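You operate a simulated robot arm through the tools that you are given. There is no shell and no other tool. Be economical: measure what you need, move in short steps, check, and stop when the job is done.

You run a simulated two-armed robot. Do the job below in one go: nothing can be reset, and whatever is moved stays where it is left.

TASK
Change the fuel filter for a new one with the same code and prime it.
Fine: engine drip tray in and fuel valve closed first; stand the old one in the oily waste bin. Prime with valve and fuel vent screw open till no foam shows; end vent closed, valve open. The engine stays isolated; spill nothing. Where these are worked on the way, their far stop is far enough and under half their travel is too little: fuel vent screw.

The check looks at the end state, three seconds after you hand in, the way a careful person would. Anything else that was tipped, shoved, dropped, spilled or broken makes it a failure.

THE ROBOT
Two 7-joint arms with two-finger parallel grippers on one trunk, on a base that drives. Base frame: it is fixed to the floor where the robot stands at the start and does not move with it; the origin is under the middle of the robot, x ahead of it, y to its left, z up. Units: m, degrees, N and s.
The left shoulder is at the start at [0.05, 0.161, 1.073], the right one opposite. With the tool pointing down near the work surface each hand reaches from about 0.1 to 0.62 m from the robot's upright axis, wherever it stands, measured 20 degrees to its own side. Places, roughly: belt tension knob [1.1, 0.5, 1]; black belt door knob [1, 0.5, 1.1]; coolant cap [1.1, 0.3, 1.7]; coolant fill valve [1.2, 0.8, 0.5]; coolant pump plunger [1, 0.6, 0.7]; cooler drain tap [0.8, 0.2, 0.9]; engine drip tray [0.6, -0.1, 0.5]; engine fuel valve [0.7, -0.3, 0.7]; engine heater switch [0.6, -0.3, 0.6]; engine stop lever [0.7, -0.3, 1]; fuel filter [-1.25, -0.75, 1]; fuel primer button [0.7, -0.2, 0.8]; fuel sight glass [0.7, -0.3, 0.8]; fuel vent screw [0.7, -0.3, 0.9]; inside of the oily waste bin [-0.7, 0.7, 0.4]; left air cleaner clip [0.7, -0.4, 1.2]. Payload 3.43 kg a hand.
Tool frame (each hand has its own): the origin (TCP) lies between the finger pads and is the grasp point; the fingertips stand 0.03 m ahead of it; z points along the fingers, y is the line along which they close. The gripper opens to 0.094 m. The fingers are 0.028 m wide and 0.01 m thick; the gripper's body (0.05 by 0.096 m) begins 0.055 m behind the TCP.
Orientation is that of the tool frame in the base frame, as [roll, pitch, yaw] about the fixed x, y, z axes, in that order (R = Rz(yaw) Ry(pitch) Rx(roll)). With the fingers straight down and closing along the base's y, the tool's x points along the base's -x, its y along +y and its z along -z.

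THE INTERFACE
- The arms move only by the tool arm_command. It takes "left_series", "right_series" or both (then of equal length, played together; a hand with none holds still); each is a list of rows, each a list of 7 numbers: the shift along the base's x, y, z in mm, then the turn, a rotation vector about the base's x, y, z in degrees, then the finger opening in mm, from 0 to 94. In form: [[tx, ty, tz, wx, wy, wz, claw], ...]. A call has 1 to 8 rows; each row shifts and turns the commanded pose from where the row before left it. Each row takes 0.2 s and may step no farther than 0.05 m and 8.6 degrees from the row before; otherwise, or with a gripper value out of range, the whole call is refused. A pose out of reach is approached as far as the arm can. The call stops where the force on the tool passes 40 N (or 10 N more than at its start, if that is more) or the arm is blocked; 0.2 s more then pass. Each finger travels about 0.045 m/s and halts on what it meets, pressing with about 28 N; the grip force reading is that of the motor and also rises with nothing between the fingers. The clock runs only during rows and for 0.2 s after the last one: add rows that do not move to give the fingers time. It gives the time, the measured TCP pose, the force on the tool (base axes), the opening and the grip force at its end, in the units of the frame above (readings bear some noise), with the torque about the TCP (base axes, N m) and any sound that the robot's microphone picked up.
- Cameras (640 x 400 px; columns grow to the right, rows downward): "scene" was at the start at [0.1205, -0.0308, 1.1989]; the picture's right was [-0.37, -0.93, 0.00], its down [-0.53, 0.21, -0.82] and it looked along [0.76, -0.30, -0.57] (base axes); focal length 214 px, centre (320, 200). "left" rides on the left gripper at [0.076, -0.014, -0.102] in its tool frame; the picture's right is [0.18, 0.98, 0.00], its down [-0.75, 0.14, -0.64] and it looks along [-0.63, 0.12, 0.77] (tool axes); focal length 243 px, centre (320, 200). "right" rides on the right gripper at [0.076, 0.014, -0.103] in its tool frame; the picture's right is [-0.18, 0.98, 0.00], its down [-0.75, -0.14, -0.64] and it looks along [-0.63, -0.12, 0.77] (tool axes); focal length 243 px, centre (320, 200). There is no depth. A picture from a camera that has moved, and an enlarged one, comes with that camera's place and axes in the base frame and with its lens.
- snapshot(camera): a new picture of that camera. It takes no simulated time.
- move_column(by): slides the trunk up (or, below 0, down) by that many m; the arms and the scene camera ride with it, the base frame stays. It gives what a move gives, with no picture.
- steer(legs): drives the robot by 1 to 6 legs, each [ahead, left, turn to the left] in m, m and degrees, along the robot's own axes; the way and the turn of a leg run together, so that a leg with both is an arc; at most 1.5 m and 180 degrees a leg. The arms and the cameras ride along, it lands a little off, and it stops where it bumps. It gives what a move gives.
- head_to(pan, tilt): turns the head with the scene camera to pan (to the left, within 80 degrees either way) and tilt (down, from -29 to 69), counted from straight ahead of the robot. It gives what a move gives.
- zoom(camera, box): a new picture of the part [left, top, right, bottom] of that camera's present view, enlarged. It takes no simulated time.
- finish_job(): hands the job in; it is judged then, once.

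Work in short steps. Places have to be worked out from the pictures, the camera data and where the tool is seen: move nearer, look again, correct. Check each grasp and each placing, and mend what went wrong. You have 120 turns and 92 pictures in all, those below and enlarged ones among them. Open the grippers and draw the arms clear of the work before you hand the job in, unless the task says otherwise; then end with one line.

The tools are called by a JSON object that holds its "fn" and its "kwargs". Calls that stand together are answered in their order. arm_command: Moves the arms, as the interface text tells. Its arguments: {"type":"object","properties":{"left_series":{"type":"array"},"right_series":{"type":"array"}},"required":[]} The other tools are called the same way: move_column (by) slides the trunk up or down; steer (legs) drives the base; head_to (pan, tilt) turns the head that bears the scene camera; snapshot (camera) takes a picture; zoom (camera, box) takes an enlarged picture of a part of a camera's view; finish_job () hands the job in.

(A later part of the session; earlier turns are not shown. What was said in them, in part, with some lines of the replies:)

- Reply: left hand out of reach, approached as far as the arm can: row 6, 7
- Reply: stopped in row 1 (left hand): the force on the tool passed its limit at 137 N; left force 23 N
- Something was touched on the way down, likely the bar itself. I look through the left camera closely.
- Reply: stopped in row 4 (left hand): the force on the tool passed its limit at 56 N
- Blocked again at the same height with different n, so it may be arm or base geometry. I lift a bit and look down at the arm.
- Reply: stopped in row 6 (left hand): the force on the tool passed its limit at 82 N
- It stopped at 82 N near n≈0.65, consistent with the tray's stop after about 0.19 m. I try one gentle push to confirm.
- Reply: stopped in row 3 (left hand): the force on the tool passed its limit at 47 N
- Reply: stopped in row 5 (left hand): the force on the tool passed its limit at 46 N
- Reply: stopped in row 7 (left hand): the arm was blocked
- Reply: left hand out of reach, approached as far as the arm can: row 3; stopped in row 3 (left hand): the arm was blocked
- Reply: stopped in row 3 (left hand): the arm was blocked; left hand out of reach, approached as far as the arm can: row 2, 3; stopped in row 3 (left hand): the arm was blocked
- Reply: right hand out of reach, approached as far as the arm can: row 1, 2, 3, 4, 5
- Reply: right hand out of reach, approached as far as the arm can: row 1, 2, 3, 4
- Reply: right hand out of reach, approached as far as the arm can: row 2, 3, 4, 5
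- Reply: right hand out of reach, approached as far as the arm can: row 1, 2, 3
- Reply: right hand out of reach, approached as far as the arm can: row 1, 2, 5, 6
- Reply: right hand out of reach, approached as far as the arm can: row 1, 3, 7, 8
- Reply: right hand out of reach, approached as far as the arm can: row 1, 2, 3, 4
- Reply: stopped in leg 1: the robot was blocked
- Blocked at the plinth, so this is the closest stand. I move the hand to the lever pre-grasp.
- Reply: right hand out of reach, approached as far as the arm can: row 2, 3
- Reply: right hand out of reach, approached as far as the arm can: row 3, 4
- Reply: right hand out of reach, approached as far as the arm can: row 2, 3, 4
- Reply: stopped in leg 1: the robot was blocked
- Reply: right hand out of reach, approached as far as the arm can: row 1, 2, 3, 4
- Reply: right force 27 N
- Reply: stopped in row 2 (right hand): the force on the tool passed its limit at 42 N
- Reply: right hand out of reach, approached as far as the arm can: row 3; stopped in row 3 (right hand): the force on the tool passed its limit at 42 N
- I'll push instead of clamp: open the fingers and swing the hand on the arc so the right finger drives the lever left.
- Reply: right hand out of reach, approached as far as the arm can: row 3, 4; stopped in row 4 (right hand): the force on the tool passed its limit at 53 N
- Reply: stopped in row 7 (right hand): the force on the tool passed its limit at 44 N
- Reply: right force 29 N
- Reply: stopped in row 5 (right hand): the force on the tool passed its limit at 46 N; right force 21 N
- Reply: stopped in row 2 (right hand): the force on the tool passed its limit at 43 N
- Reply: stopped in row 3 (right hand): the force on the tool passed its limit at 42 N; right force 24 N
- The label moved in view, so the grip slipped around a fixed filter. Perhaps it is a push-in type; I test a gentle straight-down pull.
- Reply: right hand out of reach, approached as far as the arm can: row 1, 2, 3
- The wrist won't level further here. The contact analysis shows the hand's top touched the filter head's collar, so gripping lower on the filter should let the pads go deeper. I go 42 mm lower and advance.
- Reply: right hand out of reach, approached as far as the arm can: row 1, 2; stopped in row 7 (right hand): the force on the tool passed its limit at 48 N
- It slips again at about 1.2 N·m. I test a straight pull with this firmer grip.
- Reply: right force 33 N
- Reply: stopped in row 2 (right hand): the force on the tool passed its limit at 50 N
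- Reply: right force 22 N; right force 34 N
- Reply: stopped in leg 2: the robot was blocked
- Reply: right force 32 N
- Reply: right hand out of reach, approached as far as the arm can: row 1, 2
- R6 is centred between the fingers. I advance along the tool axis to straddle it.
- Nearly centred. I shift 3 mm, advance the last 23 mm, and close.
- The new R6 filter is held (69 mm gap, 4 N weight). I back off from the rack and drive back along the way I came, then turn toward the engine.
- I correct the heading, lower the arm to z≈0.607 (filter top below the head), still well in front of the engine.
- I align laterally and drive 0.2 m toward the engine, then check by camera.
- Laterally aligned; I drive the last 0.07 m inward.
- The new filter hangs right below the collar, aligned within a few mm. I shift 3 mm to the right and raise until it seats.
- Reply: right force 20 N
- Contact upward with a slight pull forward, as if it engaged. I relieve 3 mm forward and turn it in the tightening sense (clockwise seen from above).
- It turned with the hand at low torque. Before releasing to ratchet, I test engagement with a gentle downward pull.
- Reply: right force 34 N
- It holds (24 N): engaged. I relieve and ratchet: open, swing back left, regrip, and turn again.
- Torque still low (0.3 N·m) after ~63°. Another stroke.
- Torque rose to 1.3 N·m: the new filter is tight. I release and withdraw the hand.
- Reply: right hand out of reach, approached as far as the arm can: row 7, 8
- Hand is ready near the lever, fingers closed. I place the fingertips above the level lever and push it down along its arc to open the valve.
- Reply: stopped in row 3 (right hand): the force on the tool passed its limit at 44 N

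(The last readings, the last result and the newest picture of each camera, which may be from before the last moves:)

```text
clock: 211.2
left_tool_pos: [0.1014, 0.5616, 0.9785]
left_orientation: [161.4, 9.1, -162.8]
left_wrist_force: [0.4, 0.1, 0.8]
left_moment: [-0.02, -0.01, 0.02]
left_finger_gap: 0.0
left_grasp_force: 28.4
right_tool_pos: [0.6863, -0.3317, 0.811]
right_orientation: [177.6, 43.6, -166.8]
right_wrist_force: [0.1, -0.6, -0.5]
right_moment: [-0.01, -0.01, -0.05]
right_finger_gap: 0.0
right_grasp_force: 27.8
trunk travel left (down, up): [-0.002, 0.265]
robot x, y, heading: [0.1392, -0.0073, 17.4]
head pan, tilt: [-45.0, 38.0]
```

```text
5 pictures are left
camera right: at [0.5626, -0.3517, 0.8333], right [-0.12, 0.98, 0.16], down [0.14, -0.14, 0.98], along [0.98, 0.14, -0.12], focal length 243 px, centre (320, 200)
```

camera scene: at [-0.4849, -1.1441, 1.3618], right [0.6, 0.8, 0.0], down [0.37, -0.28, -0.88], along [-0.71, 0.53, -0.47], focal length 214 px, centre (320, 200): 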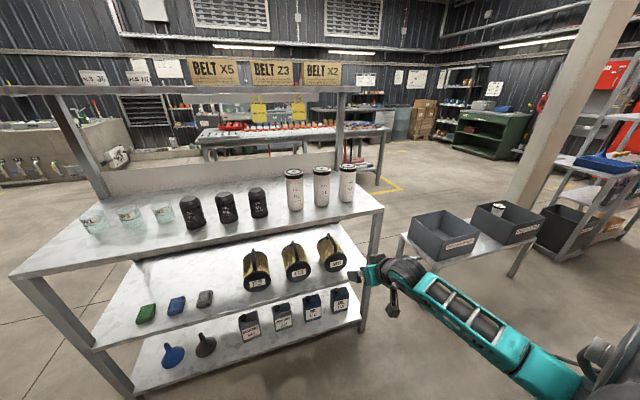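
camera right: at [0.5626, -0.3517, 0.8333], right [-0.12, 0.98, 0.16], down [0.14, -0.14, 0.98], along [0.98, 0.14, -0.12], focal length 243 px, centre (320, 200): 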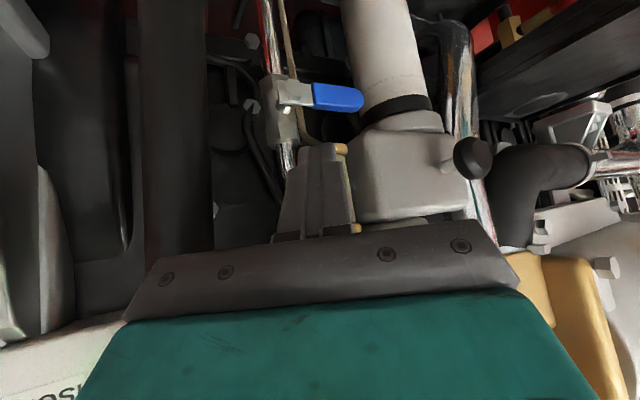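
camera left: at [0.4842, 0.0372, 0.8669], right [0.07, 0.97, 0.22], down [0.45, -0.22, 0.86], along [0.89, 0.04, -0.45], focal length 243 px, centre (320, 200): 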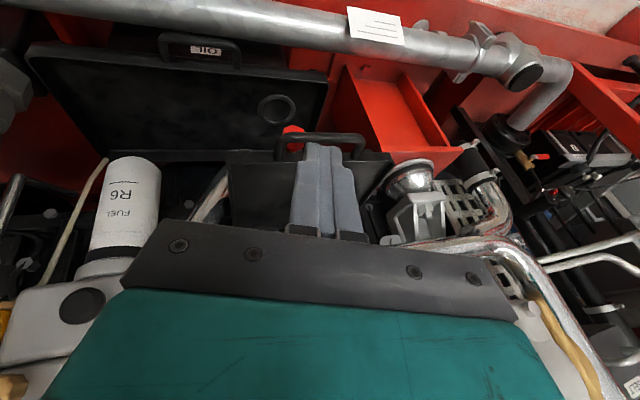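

The fingertips met the sight glass, which sits above the lever (n≈0.80, bottom z≈0.773). Lever re-measured: pivot lat −0.10, z 0.745. I go in front of the glass, below it, onto the lever's top.

{"fn": "arm_command", "kwargs": {"right_series": [[-12.4, 4, 0, 0, 0, 0, 0], [6, 18, 0, 0, 0, 0, 0], [6, 18, 0, 0, 0, 0, 0], [0, 0, -24, 0, 0, 0, 0], [13.3, -4.4, 0, 0, 0, 0, 0], [0, 0, -8, 0, 0, 0, 0], [0, 0, -8, 0, 0, 0, 0]]}}

```text
clock: 212.8
left_tool_pos: [0.1017, 0.5623, 0.9777]
left_orientation: [161.4, 9.1, -162.8]
left_wrist_force: [0.4, -0.7, 0.4]
left_moment: [-0.04, 0.02, -0.01]
left_finger_gap: 0.0
left_grasp_force: 28.0
right_tool_pos: [0.6993, -0.2967, 0.7716]
right_orientation: [177.5, 43.7, -166.7]
right_wrist_force: [0.4, -0.9, -0.7]
right_moment: [-0.02, 0.03, -0.02]
right_finger_gap: 0.0002
right_grasp_force: 28.0
trunk travel left (down, up): [-0.002, 0.265]
robot x, y, heading: [0.1392, -0.0095, 17.2]
head pan, tilt: [-45.0, 38.0]
```

No contact yet, position as planned. Now the arc: down, then right.

{"fn": "arm_command", "kwargs": {"right_series": [[0, 0, -13, 0, 0, 0, 0], [-1, -3.1, -12.7, 0, 0, 0, 0], [-2, -6.3, -11.9, 0, 0, 0, 0], [-3.4, -10.4, -10.4, 0, 0, 0, 0], [-3.5, -10.7, -5.5, 0, 0, 0, 0], [-2.7, -8.4, -2, 0, 0, 0, 0], [-2, -6, 0, 0, 0, 0, 0]]}}

{"fn": "zoom", "kwargs": {"camera": "scene", "box": [290, 120, 360, 220]}}

```text
clock: 214.3
left_tool_pos: [0.0986, 0.5626, 0.9783]
left_orientation: [161.3, 9.2, -162.7]
left_wrist_force: [-0.3, -0.2, -0.1]
left_moment: [-0.02, 0.01, 0.01]
left_finger_gap: 0.0
left_grasp_force: 28.4
right_tool_pos: [0.6881, -0.3234, 0.7184]
right_orientation: [176.0, 44.7, -166.5]
right_wrist_force: [0.0, 2.8, 0.1]
right_moment: [0.02, -0.05, 0.08]
right_finger_gap: 0.0
right_grasp_force: 28.6
trunk travel left (down, up): [-0.002, 0.265]
robot x, y, heading: [0.138, -0.012, 17.2]
head pan, tilt: [-45.0, 38.0]
stopped in row 7 (right hand): the force on the tool passed its limit at 44 N (the readings are from after the stop); the commanded pose is now the measured one
```

```text
4.00 times, centred on (325, 170) of scene
camera zoom: at [0.2524, -0.0368, 1.0962], right [-0.46, -0.89, 0.0], down [-0.55, 0.29, -0.79], along [0.7, -0.36, -0.62], focal length 858 px, centre (300, 320)
```

zoom: 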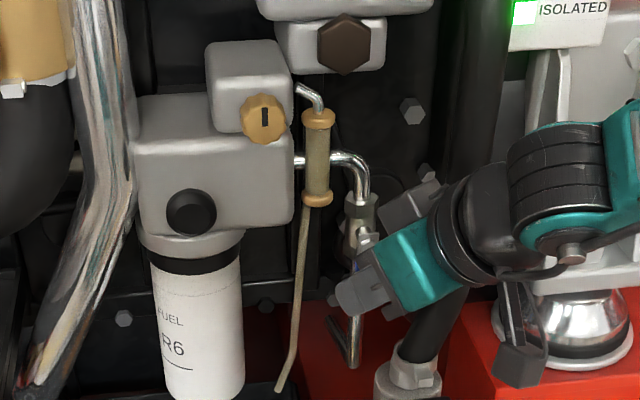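

The push ended at the stop; the lever hangs down again: valve open, and the new R6 is in place. The vent screw is triangulated at (0.722, -0.254, 0.856). I move the hand in front of it, heading along its axis, fingers half open.

{"fn": "arm_command", "kwargs": {"right_series": [[-28, 9, 0, 0, 0, 0, 0], [0.5, 15, 40, 0, 0, -7, 30], [0.5, 15, 40, 0, 0, -7, 58], [0.5, 15, 40, 0, 0, -7, 58], [0.5, 15, 40, 0, 0, -7, 58], [0.5, 16, 40, 0, 0, 0, 58], [0, 0, 0, 0, 0, 0, 58]]}}

{"fn": "snapshot", "kwargs": {"camera": "right"}}

```text
clock: 215.9
left_tool_pos: [0.0986, 0.5628, 0.9782]
left_orientation: [161.4, 9.0, -162.7]
left_wrist_force: [0.0, -0.8, 0.1]
left_moment: [0.01, 0.0, -0.01]
left_finger_gap: 0.0
left_grasp_force: 27.4
right_tool_pos: [0.6621, -0.2422, 0.9202]
right_orientation: [176.4, 44.6, 165.7]
right_wrist_force: [0.6, -0.3, 0.6]
right_moment: [0.0, -0.01, 0.0]
right_finger_gap: 0.0581
right_grasp_force: 0.1
trunk travel left (down, up): [-0.002, 0.265]
robot x, y, heading: [0.1442, -0.0069, 17.5]
head pan, tilt: [-45.0, 38.0]
```

```text
3 pictures are left
camera right: at [0.5429, -0.2027, 0.9406], right [0.33, 0.93, 0.17], down [0.04, -0.2, 0.98], along [0.94, -0.31, -0.11], focal length 243 px, centre (320, 200)
```

right: 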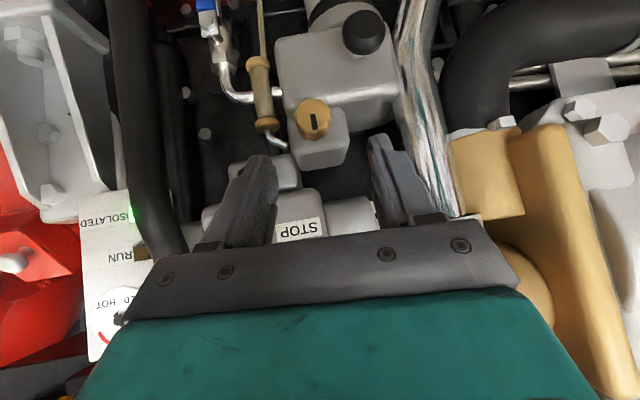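

The vent screw projects exactly as predicted (0.7217, -0.2564, 0.855), ~30 mm wide. I narrow the fingers to 42 mm and advance onto it.

{"fn": "arm_command", "kwargs": {"right_series": [[12.6, -3, -12.4, 0, 0, 0, 42], [12.6, -3, -12.4, 0, 0, 0, 42], [12.6, -3, -12.4, 0, 0, 0, 42], [12.6, -2.8, -12.3, 0, 0, 0, 42], [0, 0, 0, 0, 0, 0, 42]]}}

{"fn": "arm_command", "kwargs": {"right_series": [[0, 0, 0, 0, 0, 0, 0], [0, 0, 0, 0, 0, 0, 0], [0, 0, 0, 0, 0, 0, 0]]}}

```text
clock: 217.1
left_tool_pos: [0.0966, 0.5638, 0.9772]
left_orientation: [161.5, 9.2, -162.6]
left_wrist_force: [0.7, 0.3, -0.4]
left_moment: [0.02, 0.01, -0.02]
left_finger_gap: 0.0001
left_grasp_force: 28.0
right_tool_pos: [0.708, -0.2505, 0.8741]
right_orientation: [176.3, 45.1, 165.7]
right_wrist_force: [-20.6, 1.3, 11.0]
right_moment: [-0.45, -0.01, -0.56]
right_finger_gap: 0.0429
right_grasp_force: 1.2
trunk travel left (down, up): [-0.002, 0.265]
robot x, y, heading: [0.1401, -0.0085, 17.3]
head pan, tilt: [-45.0, 38.0]
stopped in row 5 (right hand): the force on the tool passed its limit at 41 N (the readings are from after the stop); the commanded pose is now the measured one
```

```text
clock: 217.9
left_tool_pos: [0.0958, 0.5619, 0.9781]
left_orientation: [161.4, 9.3, -162.8]
left_wrist_force: [1.3, -0.6, 0.6]
left_moment: [-0.01, 0.01, 0.03]
left_finger_gap: 0.0002
left_grasp_force: 28.4
right_tool_pos: [0.7083, -0.2536, 0.8731]
right_orientation: [176.3, 44.8, 165.5]
right_wrist_force: [-31.4, -8.6, 13.0]
right_moment: [-0.29, -0.09, -1.1]
right_finger_gap: 0.0294
right_grasp_force: 44.9
trunk travel left (down, up): [-0.002, 0.265]
robot x, y, heading: [0.1404, -0.0111, 17.1]
head pan, tilt: [-45.0, 38.0]
```

Gripped at 29 mm but the tips press the block. I back off 4 mm while holding, then turn counter-clockwise (as seen from the front).

{"fn": "arm_command", "kwargs": {"right_series": [[-4, 1, 1, 0, 0, 0, 0], [0, 0, 0, 0, 0, 0, 0]]}}

{"fn": "arm_command", "kwargs": {"right_series": [[0.7, 2.1, -0.2, -7.6, 2.5, 0, 0], [0.7, 2, -0.5, -7.6, 2.5, 0, 0], [0.6, 2, -0.8, -7.6, 2.5, 0, 0], [0.6, 1.8, -1, -7.6, 2.5, 0, 0]]}}

```text
clock: 218.5
left_tool_pos: [0.098, 0.5619, 0.9778]
left_orientation: [161.3, 9.0, -162.7]
left_wrist_force: [0.8, -0.2, -0.1]
left_moment: [0.0, 0.01, -0.05]
left_finger_gap: 0.0
left_grasp_force: 27.6
right_tool_pos: [0.7079, -0.2533, 0.8729]
right_orientation: [176.1, 45.1, 165.3]
right_wrist_force: [3.5, -16.9, 12.8]
right_moment: [-0.09, 0.66, -1.1]
right_finger_gap: 0.0296
right_grasp_force: 45.0
trunk travel left (down, up): [-0.002, 0.265]
robot x, y, heading: [0.1405, -0.0132, 17.3]
head pan, tilt: [-45.0, 38.0]
```

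```text
clock: 219.5
left_tool_pos: [0.0984, 0.5624, 0.979]
left_orientation: [161.4, 9.1, -162.7]
left_wrist_force: [0.3, -0.3, 0.5]
left_moment: [-0.03, -0.03, -0.01]
left_finger_gap: 0.0
left_grasp_force: 27.6
right_tool_pos: [0.7106, -0.2446, 0.8714]
right_orientation: [-143.4, 35.5, -168.2]
right_wrist_force: [19.1, -17.6, 18.9]
right_moment: [-0.31, -0.03, -0.92]
right_finger_gap: 0.0294
right_grasp_force: 44.7
trunk travel left (down, up): [-0.002, 0.265]
robot x, y, heading: [0.1398, -0.0067, 17.5]
head pan, tilt: [-45.0, 38.0]
```

It turned 32° with little torque about its axis. Continue the same way.

{"fn": "arm_command", "kwargs": {"right_series": [[0.6, 1.7, -1.3, -7.6, 2.5, 0, 0], [0.5, 1.5, -1.5, -7.6, 2.5, 0, 0], [0.4, 1.3, -1.7, -7.6, 2.5, 0, 0], [0.3, 1, -1.9, -7.6, 2.5, 0, 0], [0.2, 0.8, -2, -7.6, 2.5, 0, 0]]}}

```text
clock: 220.7
left_tool_pos: [0.0975, 0.5628, 0.9783]
left_orientation: [161.3, 9.2, -162.7]
left_wrist_force: [-0.2, -0.8, 0.2]
left_moment: [0.02, -0.01, 0.02]
left_finger_gap: 0.0002
left_grasp_force: 27.3
right_tool_pos: [0.7128, -0.2372, 0.8626]
right_orientation: [-108.9, 10.5, -154.0]
right_wrist_force: [20.4, -18.1, 24.2]
right_moment: [-0.84, -1.07, 0.26]
right_finger_gap: 0.0295
right_grasp_force: 45.2
trunk travel left (down, up): [-0.002, 0.265]
robot x, y, heading: [0.142, -0.0069, 17.2]
head pan, tilt: [-45.0, 38.0]
```

72° and still gentle. I go on toward the stop.

{"fn": "arm_command", "kwargs": {"right_series": [[0.2, 0.5, -2.1, -7.6, 2.5, 0, 0], [0.1, 0.2, -2.2, -7.6, 2.5, 0, 0], [0, -0.1, -2.2, -7.6, 2.5, 0, 0], [-0.1, -0.4, -2.2, -7.6, 2.5, 0, 0]]}}

{"fn": "zoom", "kwargs": {"camera": "scene", "box": [290, 120, 350, 190]}}

```text
clock: 221.6
left_tool_pos: [0.097, 0.5635, 0.977]
left_orientation: [161.5, 9.2, -162.7]
left_wrist_force: [0.1, -0.6, -0.1]
left_moment: [0.01, 0.0, 0.01]
left_finger_gap: 0.0001
left_grasp_force: 28.1
right_tool_pos: [0.714, -0.2356, 0.8567]
right_orientation: [-92.1, -6.5, -154.9]
right_wrist_force: [-21.3, 5.9, 11.9]
right_moment: [-0.69, -1.02, -1.42]
right_finger_gap: 0.0293
right_grasp_force: 44.9
right hand out of reach, approached as far as the arm can: row 3, 4
trunk travel left (down, up): [-0.002, 0.265]
robot x, y, heading: [0.1366, -0.0074, 17.6]
head pan, tilt: [-45.0, 38.0]
stopped in row 4 (right hand): the force on the tool passed its limit at 68 N (the readings are from after the stop); the commanded pose is now the measured one
```

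```text
5.71 times, centred on (320, 155) of scene
camera zoom: at [0.2483, -0.0356, 1.0963], right [-0.47, -0.89, 0.0], down [-0.54, 0.29, -0.79], along [0.7, -0.37, -0.61], focal length 1226 px, centre (320, 457)
```

zoom: 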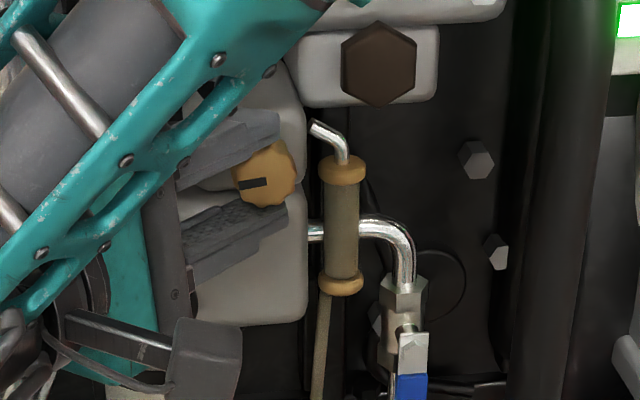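

The slot has turned 90° to horizontal; I can't tell yet if this is the far stop. I open, swing the hand back, regrip and feel for more travel.

{"fn": "arm_command", "kwargs": {"right_series": [[0, 0, 0, 0, 0, 0, 42], [-1, 0.3, 0, 0, 0, 0, 42], [-0.1, -0.3, 2.2, 7.9, -2.6, 0, 42], [-0.2, -0.6, 2.1, 7.9, -2.6, 0, 42], [-0.3, -0.9, 2, 7.9, -2.6, 0, 42], [-0.4, -1.1, 1.9, 7.9, -2.6, 0, 42], [-0.4, -1.3, 1.7, 7.9, -2.6, 0, 42], [-0.5, -1.6, 1.5, 7.9, -2.6, 0, 42]]}}

{"fn": "arm_command", "kwargs": {"right_series": [[-0.6, -1.7, 1.2, 7.9, -2.6, 0, 42], [-0.6, -1.9, 0.9, 7.9, -2.6, 0, 42], [-0.7, -2, 0.7, 7.9, -2.6, 0, 42], [-0.7, -2.1, 0.3, 7.9, -2.6, 0, 42], [0, 0, 0, 0, 0, 0, 0], [0, 0, 0, 0, 0, 0, 0], [0, 0, 0, 0, 0, 0, 0]]}}

```text
clock: 222.2
left_tool_pos: [0.0976, 0.5638, 0.9771]
left_orientation: [161.3, 9.1, -162.8]
left_wrist_force: [1.0, -0.7, 0.0]
left_moment: [0.0, -0.03, 0.03]
left_finger_gap: 0.0002
left_grasp_force: 27.8
right_tool_pos: [0.7136, -0.2347, 0.8502]
right_orientation: [-92.6, -7.2, -154.6]
right_wrist_force: [-14.5, 4.5, -0.5]
right_moment: [-0.14, -0.27, -0.22]
right_finger_gap: 0.0408
right_grasp_force: 0.1
trunk travel left (down, up): [-0.002, 0.265]
robot x, y, heading: [0.1374, -0.0111, 17.3]
head pan, tilt: [-45.0, 38.0]
stopped in row 3 (right hand): the force on the tool passed its limit at 40 N (the readings are from after the stop); the commanded pose is now the measured one
```

```text
clock: 223.1
left_tool_pos: [0.0969, 0.5643, 0.9772]
left_orientation: [161.5, 9.0, -162.5]
left_wrist_force: [-0.2, -0.1, -0.7]
left_moment: [-0.01, -0.03, 0.01]
left_finger_gap: 0.0
left_grasp_force: 27.9
right_tool_pos: [0.7117, -0.239, 0.8563]
right_orientation: [-113.8, 13.2, -155.5]
right_wrist_force: [-11.5, 7.1, 6.3]
right_moment: [-0.07, -0.34, -0.16]
right_finger_gap: 0.0433
right_grasp_force: 1.5
trunk travel left (down, up): [-0.002, 0.265]
robot x, y, heading: [0.1359, -0.0115, 17.3]
head pan, tilt: [-45.0, 38.0]
stopped in row 4 (right hand): the force on the tool passed its limit at 53 N (the readings are from after the stop); the commanded pose is now the measured one
```

The tips were catching the block. I back off 10 mm first, then complete the swing back.

{"fn": "arm_command", "kwargs": {"right_series": [[-9.5, 3.1, 0, 0, 0, 0, 44], [-0.7, -2.4, 2.8, 8, -2.6, 0, 44], [-0.6, -2.4, 2.8, 8, -2.6, 0, 44], [-0.6, -2.4, 2.8, 8, -2.6, 0, 44], [-0.6, -2.4, 2.8, 8, -2.6, 0, 44], [-0.6, -2.4, 2.8, 8, -2.6, 0, 44], [-0.6, -2.4, 2.6, 8, -2.6, 0, 44]]}}

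```text
clock: 224.7
left_tool_pos: [0.0972, 0.5626, 0.9776]
left_orientation: [161.4, 9.1, -162.7]
left_wrist_force: [-0.1, -0.3, 0.5]
left_moment: [-0.02, 0.03, -0.03]
left_finger_gap: 0.0
left_grasp_force: 28.0
right_tool_pos: [0.7, -0.253, 0.8719]
right_orientation: [-162.8, 40.8, -179.3]
right_wrist_force: [-0.3, -0.7, -0.1]
right_moment: [0.01, -0.02, 0.01]
right_finger_gap: 0.0441
right_grasp_force: 0.0
trunk travel left (down, up): [-0.002, 0.265]
robot x, y, heading: [0.1401, -0.0129, 17.3]
head pan, tilt: [-45.0, 38.0]
```

Swing-back done. I advance 7 mm, regrip and turn further counter-clockwise to feel the stop.

{"fn": "arm_command", "kwargs": {"right_series": [[6.5, -1.2, 0.5, 0, 0, 0, 44], [0, 0, 0, 0, 0, 0, 0], [0, 0, 0, 0, 0, 0, 0], [0, 0, 0, 0, 0, 0, 0]]}}

{"fn": "arm_command", "kwargs": {"right_series": [[0.7, 2.1, -0.4, -7.6, 2.5, 0, 0], [0.7, 2, -0.6, -7.6, 2.5, 0, 0], [0.6, 1.9, -0.9, -7.6, 2.5, 0, 0]]}}

```text
clock: 225.7
left_tool_pos: [0.0986, 0.5653, 0.9771]
left_orientation: [161.5, 9.0, -162.6]
left_wrist_force: [0.3, 0.6, 0.4]
left_moment: [-0.04, 0.01, 0.0]
left_finger_gap: 0.0001
left_grasp_force: 28.2
right_tool_pos: [0.708, -0.2492, 0.8703]
right_orientation: [-162.6, 40.5, -179.0]
right_wrist_force: [3.3, 25.1, -9.7]
right_moment: [0.11, -0.84, -0.05]
right_finger_gap: 0.0293
right_grasp_force: 45.8
trunk travel left (down, up): [-0.002, 0.265]
robot x, y, heading: [0.1419, -0.0066, 17.6]
head pan, tilt: [-45.0, 38.0]
```

```text
clock: 226.5
left_tool_pos: [0.0986, 0.5656, 0.9771]
left_orientation: [161.5, 9.1, -162.7]
left_wrist_force: [-0.3, -1.0, 0.9]
left_moment: [0.0, 0.0, -0.01]
left_finger_gap: 0.0001
left_grasp_force: 28.1
right_tool_pos: [0.7088, -0.2446, 0.8688]
right_orientation: [-136.5, 29.4, -163.6]
right_wrist_force: [-5.5, 30.1, -11.4]
right_moment: [0.55, 0.34, -0.81]
right_finger_gap: 0.0292
right_grasp_force: 44.8
trunk travel left (down, up): [-0.002, 0.265]
robot x, y, heading: [0.1396, -0.0091, 17.4]
head pan, tilt: [-45.0, 38.0]
```

Torque about the screw's axis is about zero, so it is still turning freely; travel exceeds 90°. I continue, easing 2 mm left.

{"fn": "arm_command", "kwargs": {"right_series": [[0.9, 2.9, -0.8, -7.6, 2.5, 0, 0], [0.8, 2.5, -1, -7.6, 2.5, 0, 0], [0.5, 1.5, -1.5, -7.6, 2.5, 0, 0], [0.4, 1.3, -1.7, -7.6, 2.5, 0, 0], [0.3, 1, -1.9, -7.6, 2.5, 0, 0], [0.2, 0.8, -2, -7.6, 2.5, 0, 0]]}}

```text
clock: 227.9
left_tool_pos: [0.0995, 0.5638, 0.978]
left_orientation: [161.4, 8.9, -162.7]
left_wrist_force: [0.1, 0.2, 0.0]
left_moment: [0.02, 0.01, -0.01]
left_finger_gap: 0.0002
left_grasp_force: 28.1
right_tool_pos: [0.7127, -0.2379, 0.8577]
right_orientation: [-98.6, -2.0, -154.1]
right_wrist_force: [-5.6, 15.9, -24.4]
right_moment: [0.7, -0.92, -0.15]
right_finger_gap: 0.0298
right_grasp_force: 44.9
trunk travel left (down, up): [-0.002, 0.265]
robot x, y, heading: [0.1362, -0.01, 17.1]
head pan, tilt: [-45.0, 38.0]
```

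It now meets some torque (~0.55 N·m) after about 165° in all, consistent with the vent's far stop: vent open. I release, swing the hand back, and go in front of the primer (0.741, -0.204, 0.787), then make one test press.

{"fn": "arm_command", "kwargs": {"right_series": [[0, 0, 0, 0, 0, 0, 44], [-5.7, 1.9, 0, 0, 0, 0, 44], [-5.7, 1.8, 0, 0, 0, 0, 44], [-0.5, -1.5, 1.4, 8, -2.6, 0, 44], [-0.5, -1.5, 1.4, 8, -2.6, 0, 44], [-0.5, -1.5, 1.4, 8, -2.6, 0, 44], [-0.5, -1.5, 1.5, 8, -2.6, 0, 44], [-0.5, -1.5, 1.5, 8, -2.6, 0, 44]]}}

{"fn": "arm_command", "kwargs": {"right_series": [[-0.5, -1.5, 1.5, 8, -2.6, 0, 44], [-0.5, -1.5, 1.5, 8, -2.6, 0, 44], [-0.5, -1.5, 1.5, 8, -2.6, 0, 44], [-0.5, -1.5, 1.5, 8, -2.6, 0, 44], [-19, 6.2, 0, 0, 0, 0, 20], [2.5, 19, -23.5, 0, 0, 0, 0], [2.5, 19, -23.5, 0, 0, 0, 0], [2.5, 19, -23.5, 0, 0, 0, 0]]}}

{"fn": "arm_command", "kwargs": {"right_series": [[5.7, -1.9, 0, 0, 0, 0, 0], [5.7, -1.9, 0, 0, 0, 0, 0], [5.7, -1.9, 0, 0, 0, 0, 0], [5.7, -1.9, 0, 0, 0, 0, 0], [5.7, -1.9, 0, 0, 0, 0, 0], [5.7, -1.9, 0, 0, 0, 0, 0], [5.7, -1.9, 0, 0, 0, 0, 0]]}}

```text
clock: 229.7
left_tool_pos: [0.0981, 0.5634, 0.9788]
left_orientation: [161.4, 9.1, -162.7]
left_wrist_force: [-0.6, 0.0, -1.0]
left_moment: [-0.02, 0.01, 0.01]
left_finger_gap: 0.0
left_grasp_force: 28.2
right_tool_pos: [0.6984, -0.241, 0.869]
right_orientation: [-131.1, 26.2, -161.4]
right_wrist_force: [0.6, 0.1, -1.2]
right_moment: [0.0, 0.0, 0.01]
right_finger_gap: 0.0439
right_grasp_force: 0.1
trunk travel left (down, up): [-0.002, 0.265]
robot x, y, heading: [0.1345, -0.0114, 17.5]
head pan, tilt: [-45.0, 38.0]
```

```text
clock: 231.5
left_tool_pos: [0.0978, 0.5642, 0.9784]
left_orientation: [161.3, 9.0, -162.8]
left_wrist_force: [-0.1, -0.4, 0.2]
left_moment: [0.01, -0.04, -0.02]
left_finger_gap: 0.0
left_grasp_force: 27.6
right_tool_pos: [0.6852, -0.1826, 0.8039]
right_orientation: [-167.3, 41.5, 177.6]
right_wrist_force: [0.0, -0.1, 0.2]
right_moment: [0.01, 0.03, 0.0]
right_finger_gap: 0.0
right_grasp_force: 27.9
trunk travel left (down, up): [-0.002, 0.265]
robot x, y, heading: [0.1351, -0.0095, 17.4]
head pan, tilt: [-45.0, 38.0]
```

```text
clock: 232.8
left_tool_pos: [0.0957, 0.5638, 0.9771]
left_orientation: [161.6, 9.2, -162.7]
left_wrist_force: [0.0, 0.3, 0.4]
left_moment: [0.01, 0.03, -0.02]
left_finger_gap: 0.0001
left_grasp_force: 28.4
right_tool_pos: [0.7051, -0.19, 0.8039]
right_orientation: [-167.5, 40.9, 178.1]
right_wrist_force: [-22.6, 2.6, 10.4]
right_moment: [-0.07, -0.02, -0.19]
right_finger_gap: 0.0
right_grasp_force: 27.9
trunk travel left (down, up): [-0.002, 0.265]
robot x, y, heading: [0.1374, -0.0113, 17.3]
head pan, tilt: [-45.0, 38.0]
heard: click
stopped in row 6 (right hand): the force on the tool passed its limit at 45 N (the readings are from after the stop); the commanded pose is now the measured one
```

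A click: the primer works. I pump it six more times, then look at the sight glass.

{"fn": "arm_command", "kwargs": {"right_series": [[-9.5, 3.1, 0, 0, 0, 0, 0], [-7.6, 2.5, 0, 0, 0, 0, 0], [5.7, -1.9, 0, 0, 0, 0, 0], [5.7, -1.9, 0, 0, 0, 0, 0], [5.7, -1.9, 0, 0, 0, 0, 0], [4.7, -1.6, 0, 0, 0, 0, 0]]}}

{"fn": "arm_command", "kwargs": {"right_series": [[-9.5, 3.1, 0, 0, 0, 0, 0], [-7.6, 2.5, 0, 0, 0, 0, 0], [5.7, -1.9, 0, 0, 0, 0, 0], [5.7, -1.9, 0, 0, 0, 0, 0], [5.7, -1.9, 0, 0, 0, 0, 0], [4.7, -1.6, 0, 0, 0, 0, 0]]}}

{"fn": "arm_command", "kwargs": {"right_series": [[-9.5, 3.1, 0, 0, 0, 0, 0], [-7.6, 2.5, 0, 0, 0, 0, 0], [5.7, -1.9, 0, 0, 0, 0, 0], [5.7, -1.9, 0, 0, 0, 0, 0], [5.7, -1.9, 0, 0, 0, 0, 0], [4.7, -1.6, 0, 0, 0, 0, 0]]}}

{"fn": "arm_command", "kwargs": {"right_series": [[-9.5, 3.1, 0, 0, 0, 0, 0], [-7.6, 2.5, 0, 0, 0, 0, 0], [5.7, -1.9, 0, 0, 0, 0, 0], [5.7, -1.9, 0, 0, 0, 0, 0], [5.7, -1.9, 0, 0, 0, 0, 0], [4.7, -1.6, 0, 0, 0, 0, 0]]}}

{"fn": "arm_command", "kwargs": {"right_series": [[-9.5, 3.1, 0, 0, 0, 0, 0], [-7.6, 2.5, 0, 0, 0, 0, 0], [5.7, -1.9, 0, 0, 0, 0, 0], [5.7, -1.9, 0, 0, 0, 0, 0], [5.7, -1.9, 0, 0, 0, 0, 0], [4.7, -1.6, 0, 0, 0, 0, 0]]}}

{"fn": "arm_command", "kwargs": {"right_series": [[-9.5, 3.1, 0, 0, 0, 0, 0], [-7.6, 2.5, 0, 0, 0, 0, 0], [5.7, -1.9, 0, 0, 0, 0, 0], [5.7, -1.9, 0, 0, 0, 0, 0], [5.7, -1.9, 0, 0, 0, 0, 0], [4.7, -1.6, 0, 0, 0, 0, 0]]}}

{"fn": "zoom", "kwargs": {"camera": "scene", "box": [285, 125, 355, 195]}}

```text
clock: 234.2
left_tool_pos: [0.0967, 0.5633, 0.9778]
left_orientation: [161.5, 9.2, -162.7]
left_wrist_force: [-0.9, 0.0, 0.3]
left_moment: [0.01, 0.0, -0.01]
left_finger_gap: 0.0
left_grasp_force: 27.4
right_tool_pos: [0.7061, -0.1911, 0.801]
right_orientation: [-167.5, 40.1, 178.4]
right_wrist_force: [-23.1, 2.4, 9.1]
right_moment: [-0.09, -0.01, -0.24]
right_finger_gap: 0.0
right_grasp_force: 28.3
trunk travel left (down, up): [-0.002, 0.265]
robot x, y, heading: [0.1372, -0.0082, 17.1]
head pan, tilt: [-45.0, 38.0]
heard: click
stopped in row 6 (right hand): the force on the tool passed its limit at 44 N (the readings are from after the stop); the commanded pose is now the measured one
```

```text
clock: 235.6
left_tool_pos: [0.0957, 0.5644, 0.9769]
left_orientation: [161.4, 9.2, -162.7]
left_wrist_force: [1.0, 0.4, 0.1]
left_moment: [0.02, 0.02, 0.01]
left_finger_gap: 0.0004
left_grasp_force: 27.7
right_tool_pos: [0.7094, -0.1906, 0.7961]
right_orientation: [-167.5, 39.6, 178.7]
right_wrist_force: [-35.0, 9.1, -2.2]
right_moment: [0.12, 0.44, -0.36]
right_finger_gap: 0.0002
right_grasp_force: 28.5
trunk travel left (down, up): [-0.002, 0.265]
robot x, y, heading: [0.1338, -0.0097, 17.4]
head pan, tilt: [-45.0, 38.0]
heard: click
```

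```text
clock: 236.9
left_tool_pos: [0.0973, 0.5633, 0.9789]
left_orientation: [161.4, 9.0, -162.8]
left_wrist_force: [0.0, -0.1, 0.3]
left_moment: [0.02, 0.0, 0.01]
left_finger_gap: 0.0002
left_grasp_force: 27.7
right_tool_pos: [0.7093, -0.1883, 0.7948]
right_orientation: [-167.5, 38.8, 178.8]
right_wrist_force: [-12.1, 4.0, -2.9]
right_moment: [0.11, 0.19, -0.08]
right_finger_gap: 0.0
right_grasp_force: 27.4
trunk travel left (down, up): [-0.002, 0.265]
robot x, y, heading: [0.1348, -0.0087, 17.3]
head pan, tilt: [-45.0, 38.0]
stopped in row 6 (right hand): the force on the tool passed its limit at 47 N (the readings are from after the stop); the commanded pose is now the measured one
```

```text
clock: 238.3
left_tool_pos: [0.0948, 0.5648, 0.9784]
left_orientation: [161.5, 9.2, -162.8]
left_wrist_force: [0.6, -0.7, -1.0]
left_moment: [0.0, -0.04, -0.02]
left_finger_gap: 0.0
left_grasp_force: 28.0
right_tool_pos: [0.7128, -0.1908, 0.7933]
right_orientation: [-167.7, 38.7, 178.9]
right_wrist_force: [-36.3, 8.9, 0.0]
right_moment: [0.08, 0.33, -0.33]
right_finger_gap: 0.0002
right_grasp_force: 28.1
trunk travel left (down, up): [-0.002, 0.265]
robot x, y, heading: [0.1346, -0.0068, 17.3]
head pan, tilt: [-45.0, 38.0]
heard: click
```

```text
clock: 239.8
left_tool_pos: [0.097, 0.5645, 0.9786]
left_orientation: [161.4, 9.2, -162.7]
left_wrist_force: [0.6, -0.6, 0.5]
left_moment: [0.02, 0.05, -0.01]
left_finger_gap: 0.0
left_grasp_force: 28.5
right_tool_pos: [0.7131, -0.1899, 0.7903]
right_orientation: [-167.6, 37.8, 179.0]
right_wrist_force: [-12.1, 4.8, -3.3]
right_moment: [0.04, 0.14, -0.09]
right_finger_gap: 0.0
right_grasp_force: 28.2
trunk travel left (down, up): [-0.002, 0.265]
robot x, y, heading: [0.1344, -0.0139, 16.9]
head pan, tilt: [-45.0, 38.0]
heard: click
stopped in row 6 (right hand): the force on the tool passed its limit at 50 N (the readings are from after the stop); the commanded pose is now the measured one
```

```text
clock: 241.2
left_tool_pos: [0.0949, 0.5642, 0.9774]
left_orientation: [161.5, 9.2, -162.8]
left_wrist_force: [0.2, 0.3, 0.4]
left_moment: [-0.01, 0.01, -0.01]
left_finger_gap: 0.0002
left_grasp_force: 28.3
right_tool_pos: [0.7165, -0.1926, 0.7913]
right_orientation: [-167.6, 37.6, 179.0]
right_wrist_force: [-38.0, 8.8, -3.0]
right_moment: [0.09, 0.26, -0.37]
right_finger_gap: 0.0
right_grasp_force: 27.3
trunk travel left (down, up): [-0.002, 0.265]
robot x, y, heading: [0.1396, -0.013, 16.9]
head pan, tilt: [-45.0, 38.0]
heard: click
```

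```text
5.71 times, centred on (320, 160) of scene
camera zoom: at [0.2455, -0.0356, 1.0966], right [-0.47, -0.88, 0.0], down [-0.54, 0.29, -0.79], along [0.7, -0.37, -0.61], focal length 1226 px, centre (320, 429)
```

zoom: 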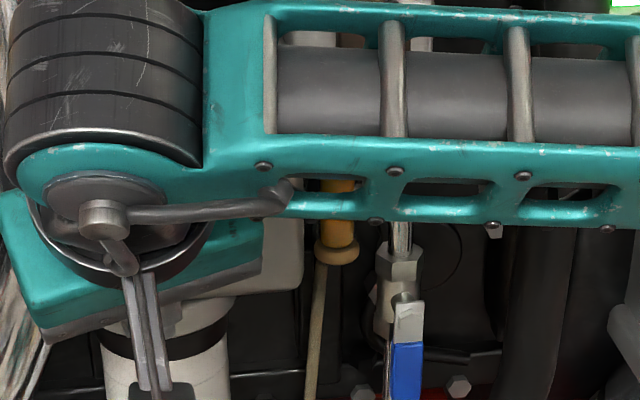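

The sight glass shows solid amber where visible. I give five more strokes for safety, then retreat and swing the hand to the start pose for closing the vent.

{"fn": "arm_command", "kwargs": {"right_series": [[-9.5, 3.1, 0, 0, 0, 0, 0], [-9.5, 3.1, 0, 0, 0, 0, 0], [5.7, -1.9, 0, 0, 0, 0, 0], [5.7, -1.9, 0, 0, 0, 0, 0], [5.7, -1.9, 0, 0, 0, 0, 0], [3, -1, 0, 0, 0, 0, 0]]}}

{"fn": "arm_command", "kwargs": {"right_series": [[-9.5, 3.1, 0, 0, 0, 0, 0], [-9.5, 3.1, 0, 0, 0, 0, 0], [5.7, -1.9, 0, 0, 0, 0, 0], [5.7, -1.9, 0, 0, 0, 0, 0], [5.7, -1.9, 0, 0, 0, 0, 0], [3, -1, 0, 0, 0, 0, 0]]}}

{"fn": "arm_command", "kwargs": {"right_series": [[-9.5, 3.1, 0, 0, 0, 0, 0], [-9.5, 3.1, 0, 0, 0, 0, 0], [5.7, -1.9, 0, 0, 0, 0, 0], [5.7, -1.9, 0, 0, 0, 0, 0], [5.7, -1.9, 0, 0, 0, 0, 0], [3, -1, 0, 0, 0, 0, 0]]}}

{"fn": "arm_command", "kwargs": {"right_series": [[-9.5, 3.1, 0, 0, 0, 0, 0], [-9.5, 3.1, 0, 0, 0, 0, 0], [5.7, -1.9, 0, 0, 0, 0, 0], [5.7, -1.9, 0, 0, 0, 0, 0], [5.7, -1.9, 0, 0, 0, 0, 0], [3, -1, 0, 0, 0, 0, 0]]}}

{"fn": "arm_command", "kwargs": {"right_series": [[-19, 6.2, 0, 0, 0, 0, 0], [-19, 6.2, 0, -1.6, -4.7, 0, 0], [0, 0, 0, 0, 0, 0, 0]]}}

```text
clock: 242.6
left_tool_pos: [0.0948, 0.5635, 0.9767]
left_orientation: [161.5, 9.1, -162.9]
left_wrist_force: [0.4, 0.4, 0.3]
left_moment: [-0.02, 0.0, 0.01]
left_finger_gap: 0.0002
left_grasp_force: 27.7
right_tool_pos: [0.7157, -0.1929, 0.791]
right_orientation: [-167.6, 37.5, 179.1]
right_wrist_force: [-37.7, 8.9, -8.4]
right_moment: [0.14, 0.31, -0.32]
right_finger_gap: 0.0001
right_grasp_force: 28.2
trunk travel left (down, up): [-0.002, 0.265]
robot x, y, heading: [0.1349, -0.0066, 17.1]
head pan, tilt: [-45.0, 38.0]
heard: click
```

```text
clock: 244.0
left_tool_pos: [0.0951, 0.5652, 0.977]
left_orientation: [161.5, 9.3, -162.8]
left_wrist_force: [0.9, 0.2, 0.1]
left_moment: [0.03, -0.03, -0.04]
left_finger_gap: 0.0
left_grasp_force: 28.1
right_tool_pos: [0.7168, -0.1926, 0.7906]
right_orientation: [-167.8, 37.3, 179.1]
right_wrist_force: [-40.3, 11.1, -9.7]
right_moment: [0.16, 0.37, -0.29]
right_finger_gap: 0.0
right_grasp_force: 28.2
trunk travel left (down, up): [-0.002, 0.265]
robot x, y, heading: [0.1329, -0.0117, 17.5]
head pan, tilt: [-45.0, 38.0]
heard: click
```

```text
clock: 245.4
left_tool_pos: [0.0944, 0.5642, 0.9781]
left_orientation: [161.6, 9.2, -162.9]
left_wrist_force: [0.3, 1.4, -0.6]
left_moment: [0.03, -0.01, 0.01]
left_finger_gap: 0.0
left_grasp_force: 28.4
right_tool_pos: [0.7163, -0.1937, 0.7901]
right_orientation: [-167.8, 37.2, 179.1]
right_wrist_force: [-43.7, 13.7, -9.6]
right_moment: [0.17, 0.33, -0.32]
right_finger_gap: 0.0001
right_grasp_force: 27.6
trunk travel left (down, up): [-0.002, 0.265]
robot x, y, heading: [0.1356, -0.0094, 17.1]
head pan, tilt: [-45.0, 38.0]
```

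```text
clock: 246.8
left_tool_pos: [0.0949, 0.5623, 0.9781]
left_orientation: [161.6, 9.2, -162.8]
left_wrist_force: [-0.1, 0.0, -0.2]
left_moment: [-0.04, 0.03, 0.04]
left_finger_gap: 0.0
left_grasp_force: 28.0
right_tool_pos: [0.7175, -0.1929, 0.7894]
right_orientation: [-167.7, 37.1, 179.1]
right_wrist_force: [-44.7, 12.8, -12.2]
right_moment: [0.22, 0.35, -0.3]
right_finger_gap: 0.0002
right_grasp_force: 28.0
trunk travel left (down, up): [-0.002, 0.265]
robot x, y, heading: [0.1357, -0.0103, 17.3]
head pan, tilt: [-45.0, 38.0]
```

```text
clock: 247.6
left_tool_pos: [0.0974, 0.5638, 0.9773]
left_orientation: [161.4, 9.0, -162.9]
left_wrist_force: [0.4, 0.0, -0.7]
left_moment: [0.02, 0.01, -0.03]
left_finger_gap: 0.0001
left_grasp_force: 27.8
right_tool_pos: [0.6868, -0.1844, 0.7933]
right_orientation: [-165.6, 43.0, 179.8]
right_wrist_force: [-0.6, 0.1, 0.1]
right_moment: [0.03, -0.04, -0.03]
right_finger_gap: 0.0
right_grasp_force: 28.3
trunk travel left (down, up): [-0.002, 0.265]
robot x, y, heading: [0.139, -0.0139, 17.5]
head pan, tilt: [-45.0, 38.0]
```

Eight clicks in all. I now swing the hand into the vent-closing start pose and grip the screw.

{"fn": "arm_command", "kwargs": {"right_series": [[-13, 4, 0, 0, 0, 0, 44], [0.2, -4.6, 6.4, -7.6, 2.5, 0, 44], [0.2, -4.6, 6.4, -7.6, 2.5, 0, 44], [0.2, -4.6, 6.4, -7.6, 2.5, 0, 44], [0.2, -4.6, 6.4, -7.6, 2.5, 0, 44], [0.2, -4.6, 6.4, -7.6, 2.5, 0, 44], [0.2, -4.6, 6.4, -7.6, 2.5, 0, 44], [0.2, -4.6, 6.4, -7.6, 2.5, 0, 44]]}}

{"fn": "arm_command", "kwargs": {"right_series": [[0.2, -4.6, 6.4, -7.6, 2.5, 0, 44], [0.2, -4.6, 6.4, -7.6, 2.5, 0, 44], [0.2, -4.6, 6.4, -4, 1.3, 0, 44], [11.7, -3.7, 0, 0, 0, 0, 44], [11.7, -3.7, 0, 0, 0, 0, 44], [9.5, -3, 0, 0, 0, 0, 44], [0, 0, 0, 0, 0, 0, 44]]}}

{"fn": "arm_command", "kwargs": {"right_series": [[0, 0, 0, 0, 0, 0, 0], [0, 0, 0, 0, 0, 0, 0], [0, 0, 0, 0, 0, 0, 0]]}}

```text
clock: 249.4
left_tool_pos: [0.0963, 0.5647, 0.9786]
left_orientation: [161.4, 9.0, -162.9]
left_wrist_force: [0.6, 0.0, -0.8]
left_moment: [0.04, 0.0, 0.01]
left_finger_gap: 0.0002
left_grasp_force: 27.9
right_tool_pos: [0.6751, -0.212, 0.8368]
right_orientation: [-112.2, 10.8, -153.5]
right_wrist_force: [0.6, 0.4, -0.1]
right_moment: [0.0, 0.0, 0.05]
right_finger_gap: 0.0439
right_grasp_force: 0.0
trunk travel left (down, up): [-0.002, 0.265]
robot x, y, heading: [0.1346, -0.01, 17.1]
head pan, tilt: [-45.0, 38.0]
```

```text
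clock: 251.0
left_tool_pos: [0.0971, 0.562, 0.9774]
left_orientation: [161.4, 9.0, -162.8]
left_wrist_force: [-0.3, 0.0, -0.5]
left_moment: [0.01, -0.01, 0.02]
left_finger_gap: 0.0
left_grasp_force: 27.9
right_tool_pos: [0.7087, -0.2355, 0.8547]
right_orientation: [-98.1, -3.6, -152.6]
right_wrist_force: [-0.1, 0.3, -0.3]
right_moment: [0.0, -0.01, 0.0]
right_finger_gap: 0.0442
right_grasp_force: 0.0
trunk travel left (down, up): [-0.002, 0.265]
robot x, y, heading: [0.1369, -0.0101, 17.1]
head pan, tilt: [-45.0, 38.0]
```

```text
clock: 251.8
left_tool_pos: [0.0955, 0.5631, 0.9777]
left_orientation: [161.4, 9.2, -162.8]
left_wrist_force: [-0.8, 0.6, -0.2]
left_moment: [0.05, 0.01, 0.03]
left_finger_gap: 0.0002
left_grasp_force: 28.4
right_tool_pos: [0.7094, -0.2355, 0.8584]
right_orientation: [-97.7, -3.2, -152.5]
right_wrist_force: [11.8, -6.7, 18.9]
right_moment: [-0.57, -0.79, -0.17]
right_finger_gap: 0.0299
right_grasp_force: 44.7
trunk travel left (down, up): [-0.002, 0.265]
robot x, y, heading: [0.1347, -0.0101, 17.1]
head pan, tilt: [-45.0, 38.0]
```

Gripped (30 mm). I turn it clockwise through the first closing stroke.

{"fn": "arm_command", "kwargs": {"right_series": [[-0.2, -0.5, 2.2, 7.9, -2.6, 0, 0], [-0.3, -0.8, 2, 7.9, -2.6, 0, 0], [-0.4, -1.1, 1.9, 7.9, -2.6, 0, 0], [-0.4, -1.3, 1.7, 7.9, -2.6, 0, 0], [-0.5, -1.6, 1.5, 7.9, -2.6, 0, 0]]}}

{"fn": "arm_command", "kwargs": {"right_series": [[-0.6, -1.8, 1.2, 7.9, -2.6, 0, 0], [-0.6, -1.9, 0.9, 7.9, -2.6, 0, 0], [-0.7, -2, 0.6, 7.9, -2.6, 0, 0], [-0.7, -2.1, 0.3, 7.9, -2.6, 0, 0], [-0.7, -2.1, 0, 7.9, -2.6, 0, 0]]}}

```text
clock: 253.0
left_tool_pos: [0.0955, 0.5635, 0.9782]
left_orientation: [161.4, 9.1, -162.7]
left_wrist_force: [-1.1, 0.3, 0.1]
left_moment: [0.04, -0.01, -0.03]
left_finger_gap: 0.0
left_grasp_force: 27.9
right_tool_pos: [0.7059, -0.2409, 0.8676]
right_orientation: [-128.6, 25.7, -158.8]
right_wrist_force: [7.7, -10.0, 21.4]
right_moment: [-0.49, -0.6, -0.66]
right_finger_gap: 0.0297
right_grasp_force: 44.8
trunk travel left (down, up): [-0.002, 0.265]
robot x, y, heading: [0.1337, -0.0123, 17.2]
head pan, tilt: [-45.0, 38.0]
```

```text
clock: 254.2
left_tool_pos: [0.0966, 0.5633, 0.9781]
left_orientation: [161.5, 9.1, -162.8]
left_wrist_force: [0.0, -0.5, 0.8]
left_moment: [0.0, -0.04, 0.02]
left_finger_gap: 0.0
left_grasp_force: 28.4
right_tool_pos: [0.7026, -0.2517, 0.8715]
right_orientation: [-175.1, 45.1, 173.5]
right_wrist_force: [7.4, -9.3, 18.6]
right_moment: [-0.28, -0.68, -0.65]
right_finger_gap: 0.03
right_grasp_force: 44.5
trunk travel left (down, up): [-0.002, 0.265]
robot x, y, heading: [0.1369, -0.0124, 17.1]
head pan, tilt: [-45.0, 38.0]
```

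First closing stroke of ~83° done. I ratchet back, regrip and make the second closing stroke.

{"fn": "arm_command", "kwargs": {"right_series": [[0, 0, 0, 0, 0, 0, 44], [-10.5, 3.5, 0, 0, 0, 0, 44], [-10.4, 3.4, 0, 0, 0, 0, 44], [0.7, 2.1, -0.2, -7.6, 2.5, 0, 44], [0.7, 2, -0.5, -7.6, 2.5, 0, 44], [0.6, 1.9, -0.8, -7.6, 2.5, 0, 44], [0.6, 1.8, -1.1, -7.6, 2.5, 0, 44], [0.5, 1.6, -1.4, -7.6, 2.5, 0, 44]]}}

{"fn": "arm_command", "kwargs": {"right_series": [[0.5, 1.5, -1.6, -7.6, 2.5, 0, 44], [0.4, 1.3, -1.8, -7.6, 2.5, 0, 44], [0.4, 1.2, -2, -7.6, 2.5, 0, 44], [0.3, 1, -2.1, -7.6, 2.5, 0, 44], [0.3, 0.9, -2.2, -7.6, 2.5, 0, 44], [11.3, -3.5, 0, 0, 0, 0, 44], [11.3, -3.5, 0, 0, 0, 0, 44], [0, 0, 0, 0, 0, 0, 44]]}}

{"fn": "arm_command", "kwargs": {"right_series": [[0, 0, 0, 0, 0, 0, 0], [0, 0, 0, 0, 0, 0, 0], [0, 0, 0, 0, 0, 0, 0]]}}

{"fn": "arm_command", "kwargs": {"right_series": [[-0.2, -0.5, 2.2, 7.9, -2.6, 0, 0], [-0.3, -0.8, 2, 7.9, -2.6, 0, 0], [-0.4, -1.1, 1.9, 7.9, -2.6, 0, 0], [-0.4, -1.3, 1.7, 7.9, -2.6, 0, 0], [-0.5, -1.6, 1.5, 7.9, -2.6, 0, 0]]}}

{"fn": "arm_command", "kwargs": {"right_series": [[-0.6, -1.8, 1.2, 7.9, -2.6, 0, 0], [-0.6, -1.9, 0.9, 7.9, -2.6, 0, 0], [-0.7, -2, 0.6, 7.9, -2.6, 0, 0], [-0.7, -2.1, 0.3, 7.9, -2.6, 0, 0], [-0.7, -2.1, 0, 7.9, -2.6, 0, 0]]}}

```text
clock: 256.0
left_tool_pos: [0.0965, 0.5636, 0.9787]
left_orientation: [161.4, 9.1, -162.7]
left_wrist_force: [0.5, -0.6, -0.2]
left_moment: [0.02, 0.0, 0.02]
left_finger_gap: 0.0
left_grasp_force: 27.5
right_tool_pos: [0.6857, -0.2353, 0.8639]
right_orientation: [-130.1, 26.3, -159.1]
right_wrist_force: [0.6, 0.6, 0.3]
right_moment: [-0.01, 0.0, 0.0]
right_finger_gap: 0.0439
right_grasp_force: 0.0
trunk travel left (down, up): [-0.002, 0.265]
robot x, y, heading: [0.1363, -0.0067, 17.2]
head pan, tilt: [-45.0, 38.0]
```

```text
clock: 257.8
left_tool_pos: [0.0964, 0.564, 0.9789]
left_orientation: [161.4, 9.0, -162.8]
left_wrist_force: [0.9, -1.0, 0.4]
left_moment: [0.03, 0.0, -0.03]
left_finger_gap: 0.0
left_grasp_force: 28.3
right_tool_pos: [0.7107, -0.2369, 0.8552]
right_orientation: [-100.3, -1.2, -152.3]
right_wrist_force: [0.1, 0.1, -0.3]
right_moment: [0.03, -0.05, 0.01]
right_finger_gap: 0.0439
right_grasp_force: 0.0
trunk travel left (down, up): [-0.002, 0.265]
robot x, y, heading: [0.1382, -0.0081, 17.1]
head pan, tilt: [-45.0, 38.0]
```

```text
clock: 258.6
left_tool_pos: [0.0965, 0.5631, 0.9777]
left_orientation: [161.4, 9.1, -162.8]
left_wrist_force: [0.0, 0.3, 0.6]
left_moment: [0.04, -0.03, 0.0]
left_finger_gap: 0.0002
left_grasp_force: 27.9
right_tool_pos: [0.7123, -0.2365, 0.8595]
right_orientation: [-99.7, -0.6, -152.5]
right_wrist_force: [17.5, -11.1, 29.9]
right_moment: [-0.68, -0.64, -0.82]
right_finger_gap: 0.0295
right_grasp_force: 44.9
trunk travel left (down, up): [-0.002, 0.265]
robot x, y, heading: [0.137, -0.0102, 16.7]
head pan, tilt: [-45.0, 38.0]
```

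```text
clock: 259.8
left_tool_pos: [0.0953, 0.5635, 0.9785]
left_orientation: [161.3, 9.2, -162.9]
left_wrist_force: [0.4, 0.2, -0.6]
left_moment: [-0.01, -0.01, -0.01]
left_finger_gap: 0.0
left_grasp_force: 27.6
right_tool_pos: [0.7077, -0.2438, 0.8677]
right_orientation: [-131.0, 28.0, -159.8]
right_wrist_force: [5.9, -16.2, 28.0]
right_moment: [-1.23, -0.45, -0.69]
right_finger_gap: 0.0291
right_grasp_force: 45.3
trunk travel left (down, up): [-0.002, 0.265]
robot x, y, heading: [0.1339, -0.0092, 17.3]
head pan, tilt: [-45.0, 38.0]
```

```text
clock: 261.0
left_tool_pos: [0.0963, 0.563, 0.9794]
left_orientation: [161.3, 9.1, -162.8]
left_wrist_force: [0.2, 0.1, -0.1]
left_moment: [-0.03, 0.0, 0.04]
left_finger_gap: 0.0
left_grasp_force: 28.0
right_tool_pos: [0.7035, -0.2522, 0.8659]
right_orientation: [-179.2, 45.0, 170.5]
right_wrist_force: [1.3, -12.6, 1.3]
right_moment: [-0.57, 0.16, -0.74]
right_finger_gap: 0.0303
right_grasp_force: 44.8
trunk travel left (down, up): [-0.002, 0.265]
robot x, y, heading: [0.1347, -0.0092, 16.9]
head pan, tilt: [-45.0, 38.0]
```

The resisting torque now signals the closed stop. I release, withdraw the hand back and to the right, and use the last picture to check the vent slot, valve and glass.

{"fn": "arm_command", "kwargs": {"right_series": [[0, 0, 0, 0, 0, 0, 44], [-10.5, 3.5, 0, 0, 0, 0, 44], [-10.4, 3.4, 0, 0, 0, 0, 60], [-38, 12.5, 0, 0, 0, 0, 60], [-20, -25, 20, 0, 0, 0, 60], [-12, -40, 20, 0, 0, 0, 60], [-12, -40, 20, 0, 0, 0, 60], [-12, -40, 0, 0, 0, 0, 60]]}}

{"fn": "zoom", "kwargs": {"camera": "scene", "box": [275, 120, 365, 220]}}

```text
clock: 262.8
left_tool_pos: [0.0964, 0.5635, 0.9777]
left_orientation: [161.4, 9.0, -162.8]
left_wrist_force: [-0.3, 0.3, 0.0]
left_moment: [-0.01, 0.0, 0.01]
left_finger_gap: 0.0001
left_grasp_force: 28.0
right_tool_pos: [0.5901, -0.376, 0.9248]
right_orientation: [-179.2, 45.2, 170.7]
right_wrist_force: [-0.2, -1.1, 0.0]
right_moment: [0.04, 0.0, 0.0]
right_finger_gap: 0.0603
right_grasp_force: 0.1
trunk travel left (down, up): [-0.002, 0.265]
robot x, y, heading: [0.1342, -0.0092, 17.2]
head pan, tilt: [-45.0, 38.0]
```

```text
4.00 times, centred on (320, 170) of scene
camera zoom: at [0.2482, -0.036, 1.0962], right [-0.47, -0.88, 0.0], down [-0.54, 0.29, -0.79], along [0.7, -0.37, -0.62], focal length 858 px, centre (320, 320)
```

zoom: 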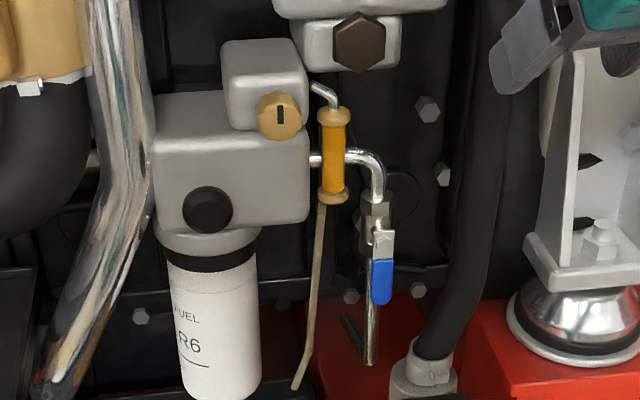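

The vent slot is back to vertical (closed), the sight glass is solid amber without foam, the valve lever hangs down (open), and the R6 filter is seated. I open both grippers and back clear.

{"fn": "arm_command", "kwargs": {"left_series": [[0, 0, 0, 0, 0, 0, 94], [0, 0, 0, 0, 0, 0, 94], [0, 0, 0, 0, 0, 0, 94], [0, 0, 0, 0, 0, 0, 94], [0, 0, 0, 0, 0, 0, 94], [0, 0, 0, 0, 0, 0, 94]], "right_series": [[-25, 8, 0, 0, 0, 0, 94], [-25, 8, 0, 0, 0, 0, 94], [0, 0, 0, 0, 0, 0, 94], [0, 0, 0, 0, 0, 0, 94], [0, 0, 0, 0, 0, 0, 94], [0, 0, 0, 0, 0, 0, 94]]}}

{"fn": "steer", "kwargs": {"legs": [[-0.12, 0.085, 0]]}}

{"fn": "finish_job", "kwargs": {}}

```text
clock: 264.2
left_tool_pos: [0.0958, 0.5637, 0.9779]
left_orientation: [161.4, 9.0, -162.8]
left_wrist_force: [1.0, 0.1, -0.2]
left_moment: [0.0, 0.0, 0.02]
left_finger_gap: 0.094
left_grasp_force: 0.0
right_tool_pos: [0.5429, -0.3625, 0.929]
right_orientation: [-179.3, 45.1, 170.6]
right_wrist_force: [-0.1, 0.6, -0.4]
right_moment: [-0.01, 0.01, 0.0]
right_finger_gap: 0.0941
right_grasp_force: 0.1
right hand out of reach, approached as far as the arm can: row 2
trunk travel left (down, up): [-0.002, 0.265]
robot x, y, heading: [0.1316, -0.0086, 17.3]
head pan, tilt: [-45.0, 38.0]
```

```text
clock: 265.6
left_tool_pos: [-0.0429, 0.6082, 0.9779]
left_orientation: [161.4, 9.0, -162.9]
left_wrist_force: [0.3, -0.6, -0.1]
left_moment: [-0.02, 0.01, 0.02]
left_finger_gap: 0.0941
left_grasp_force: 0.2
right_tool_pos: [0.4018, -0.3193, 0.9284]
right_orientation: [-179.3, 45.2, 170.5]
right_wrist_force: [0.0, 0.2, 0.6]
right_moment: [0.0, 0.0, -0.01]
right_finger_gap: 0.0939
right_grasp_force: 0.0
trunk travel left (down, up): [-0.002, 0.265]
robot x, y, heading: [-0.0059, 0.0346, 17.2]
head pan, tilt: [-45.0, 38.0]
```

```text
The job is handed in.
```

The fuel filter is changed for a new R6 and primed: no foam in the sight glass, vent closed, valve open, drip tray in, and the old filter standing in the oily waste bin.
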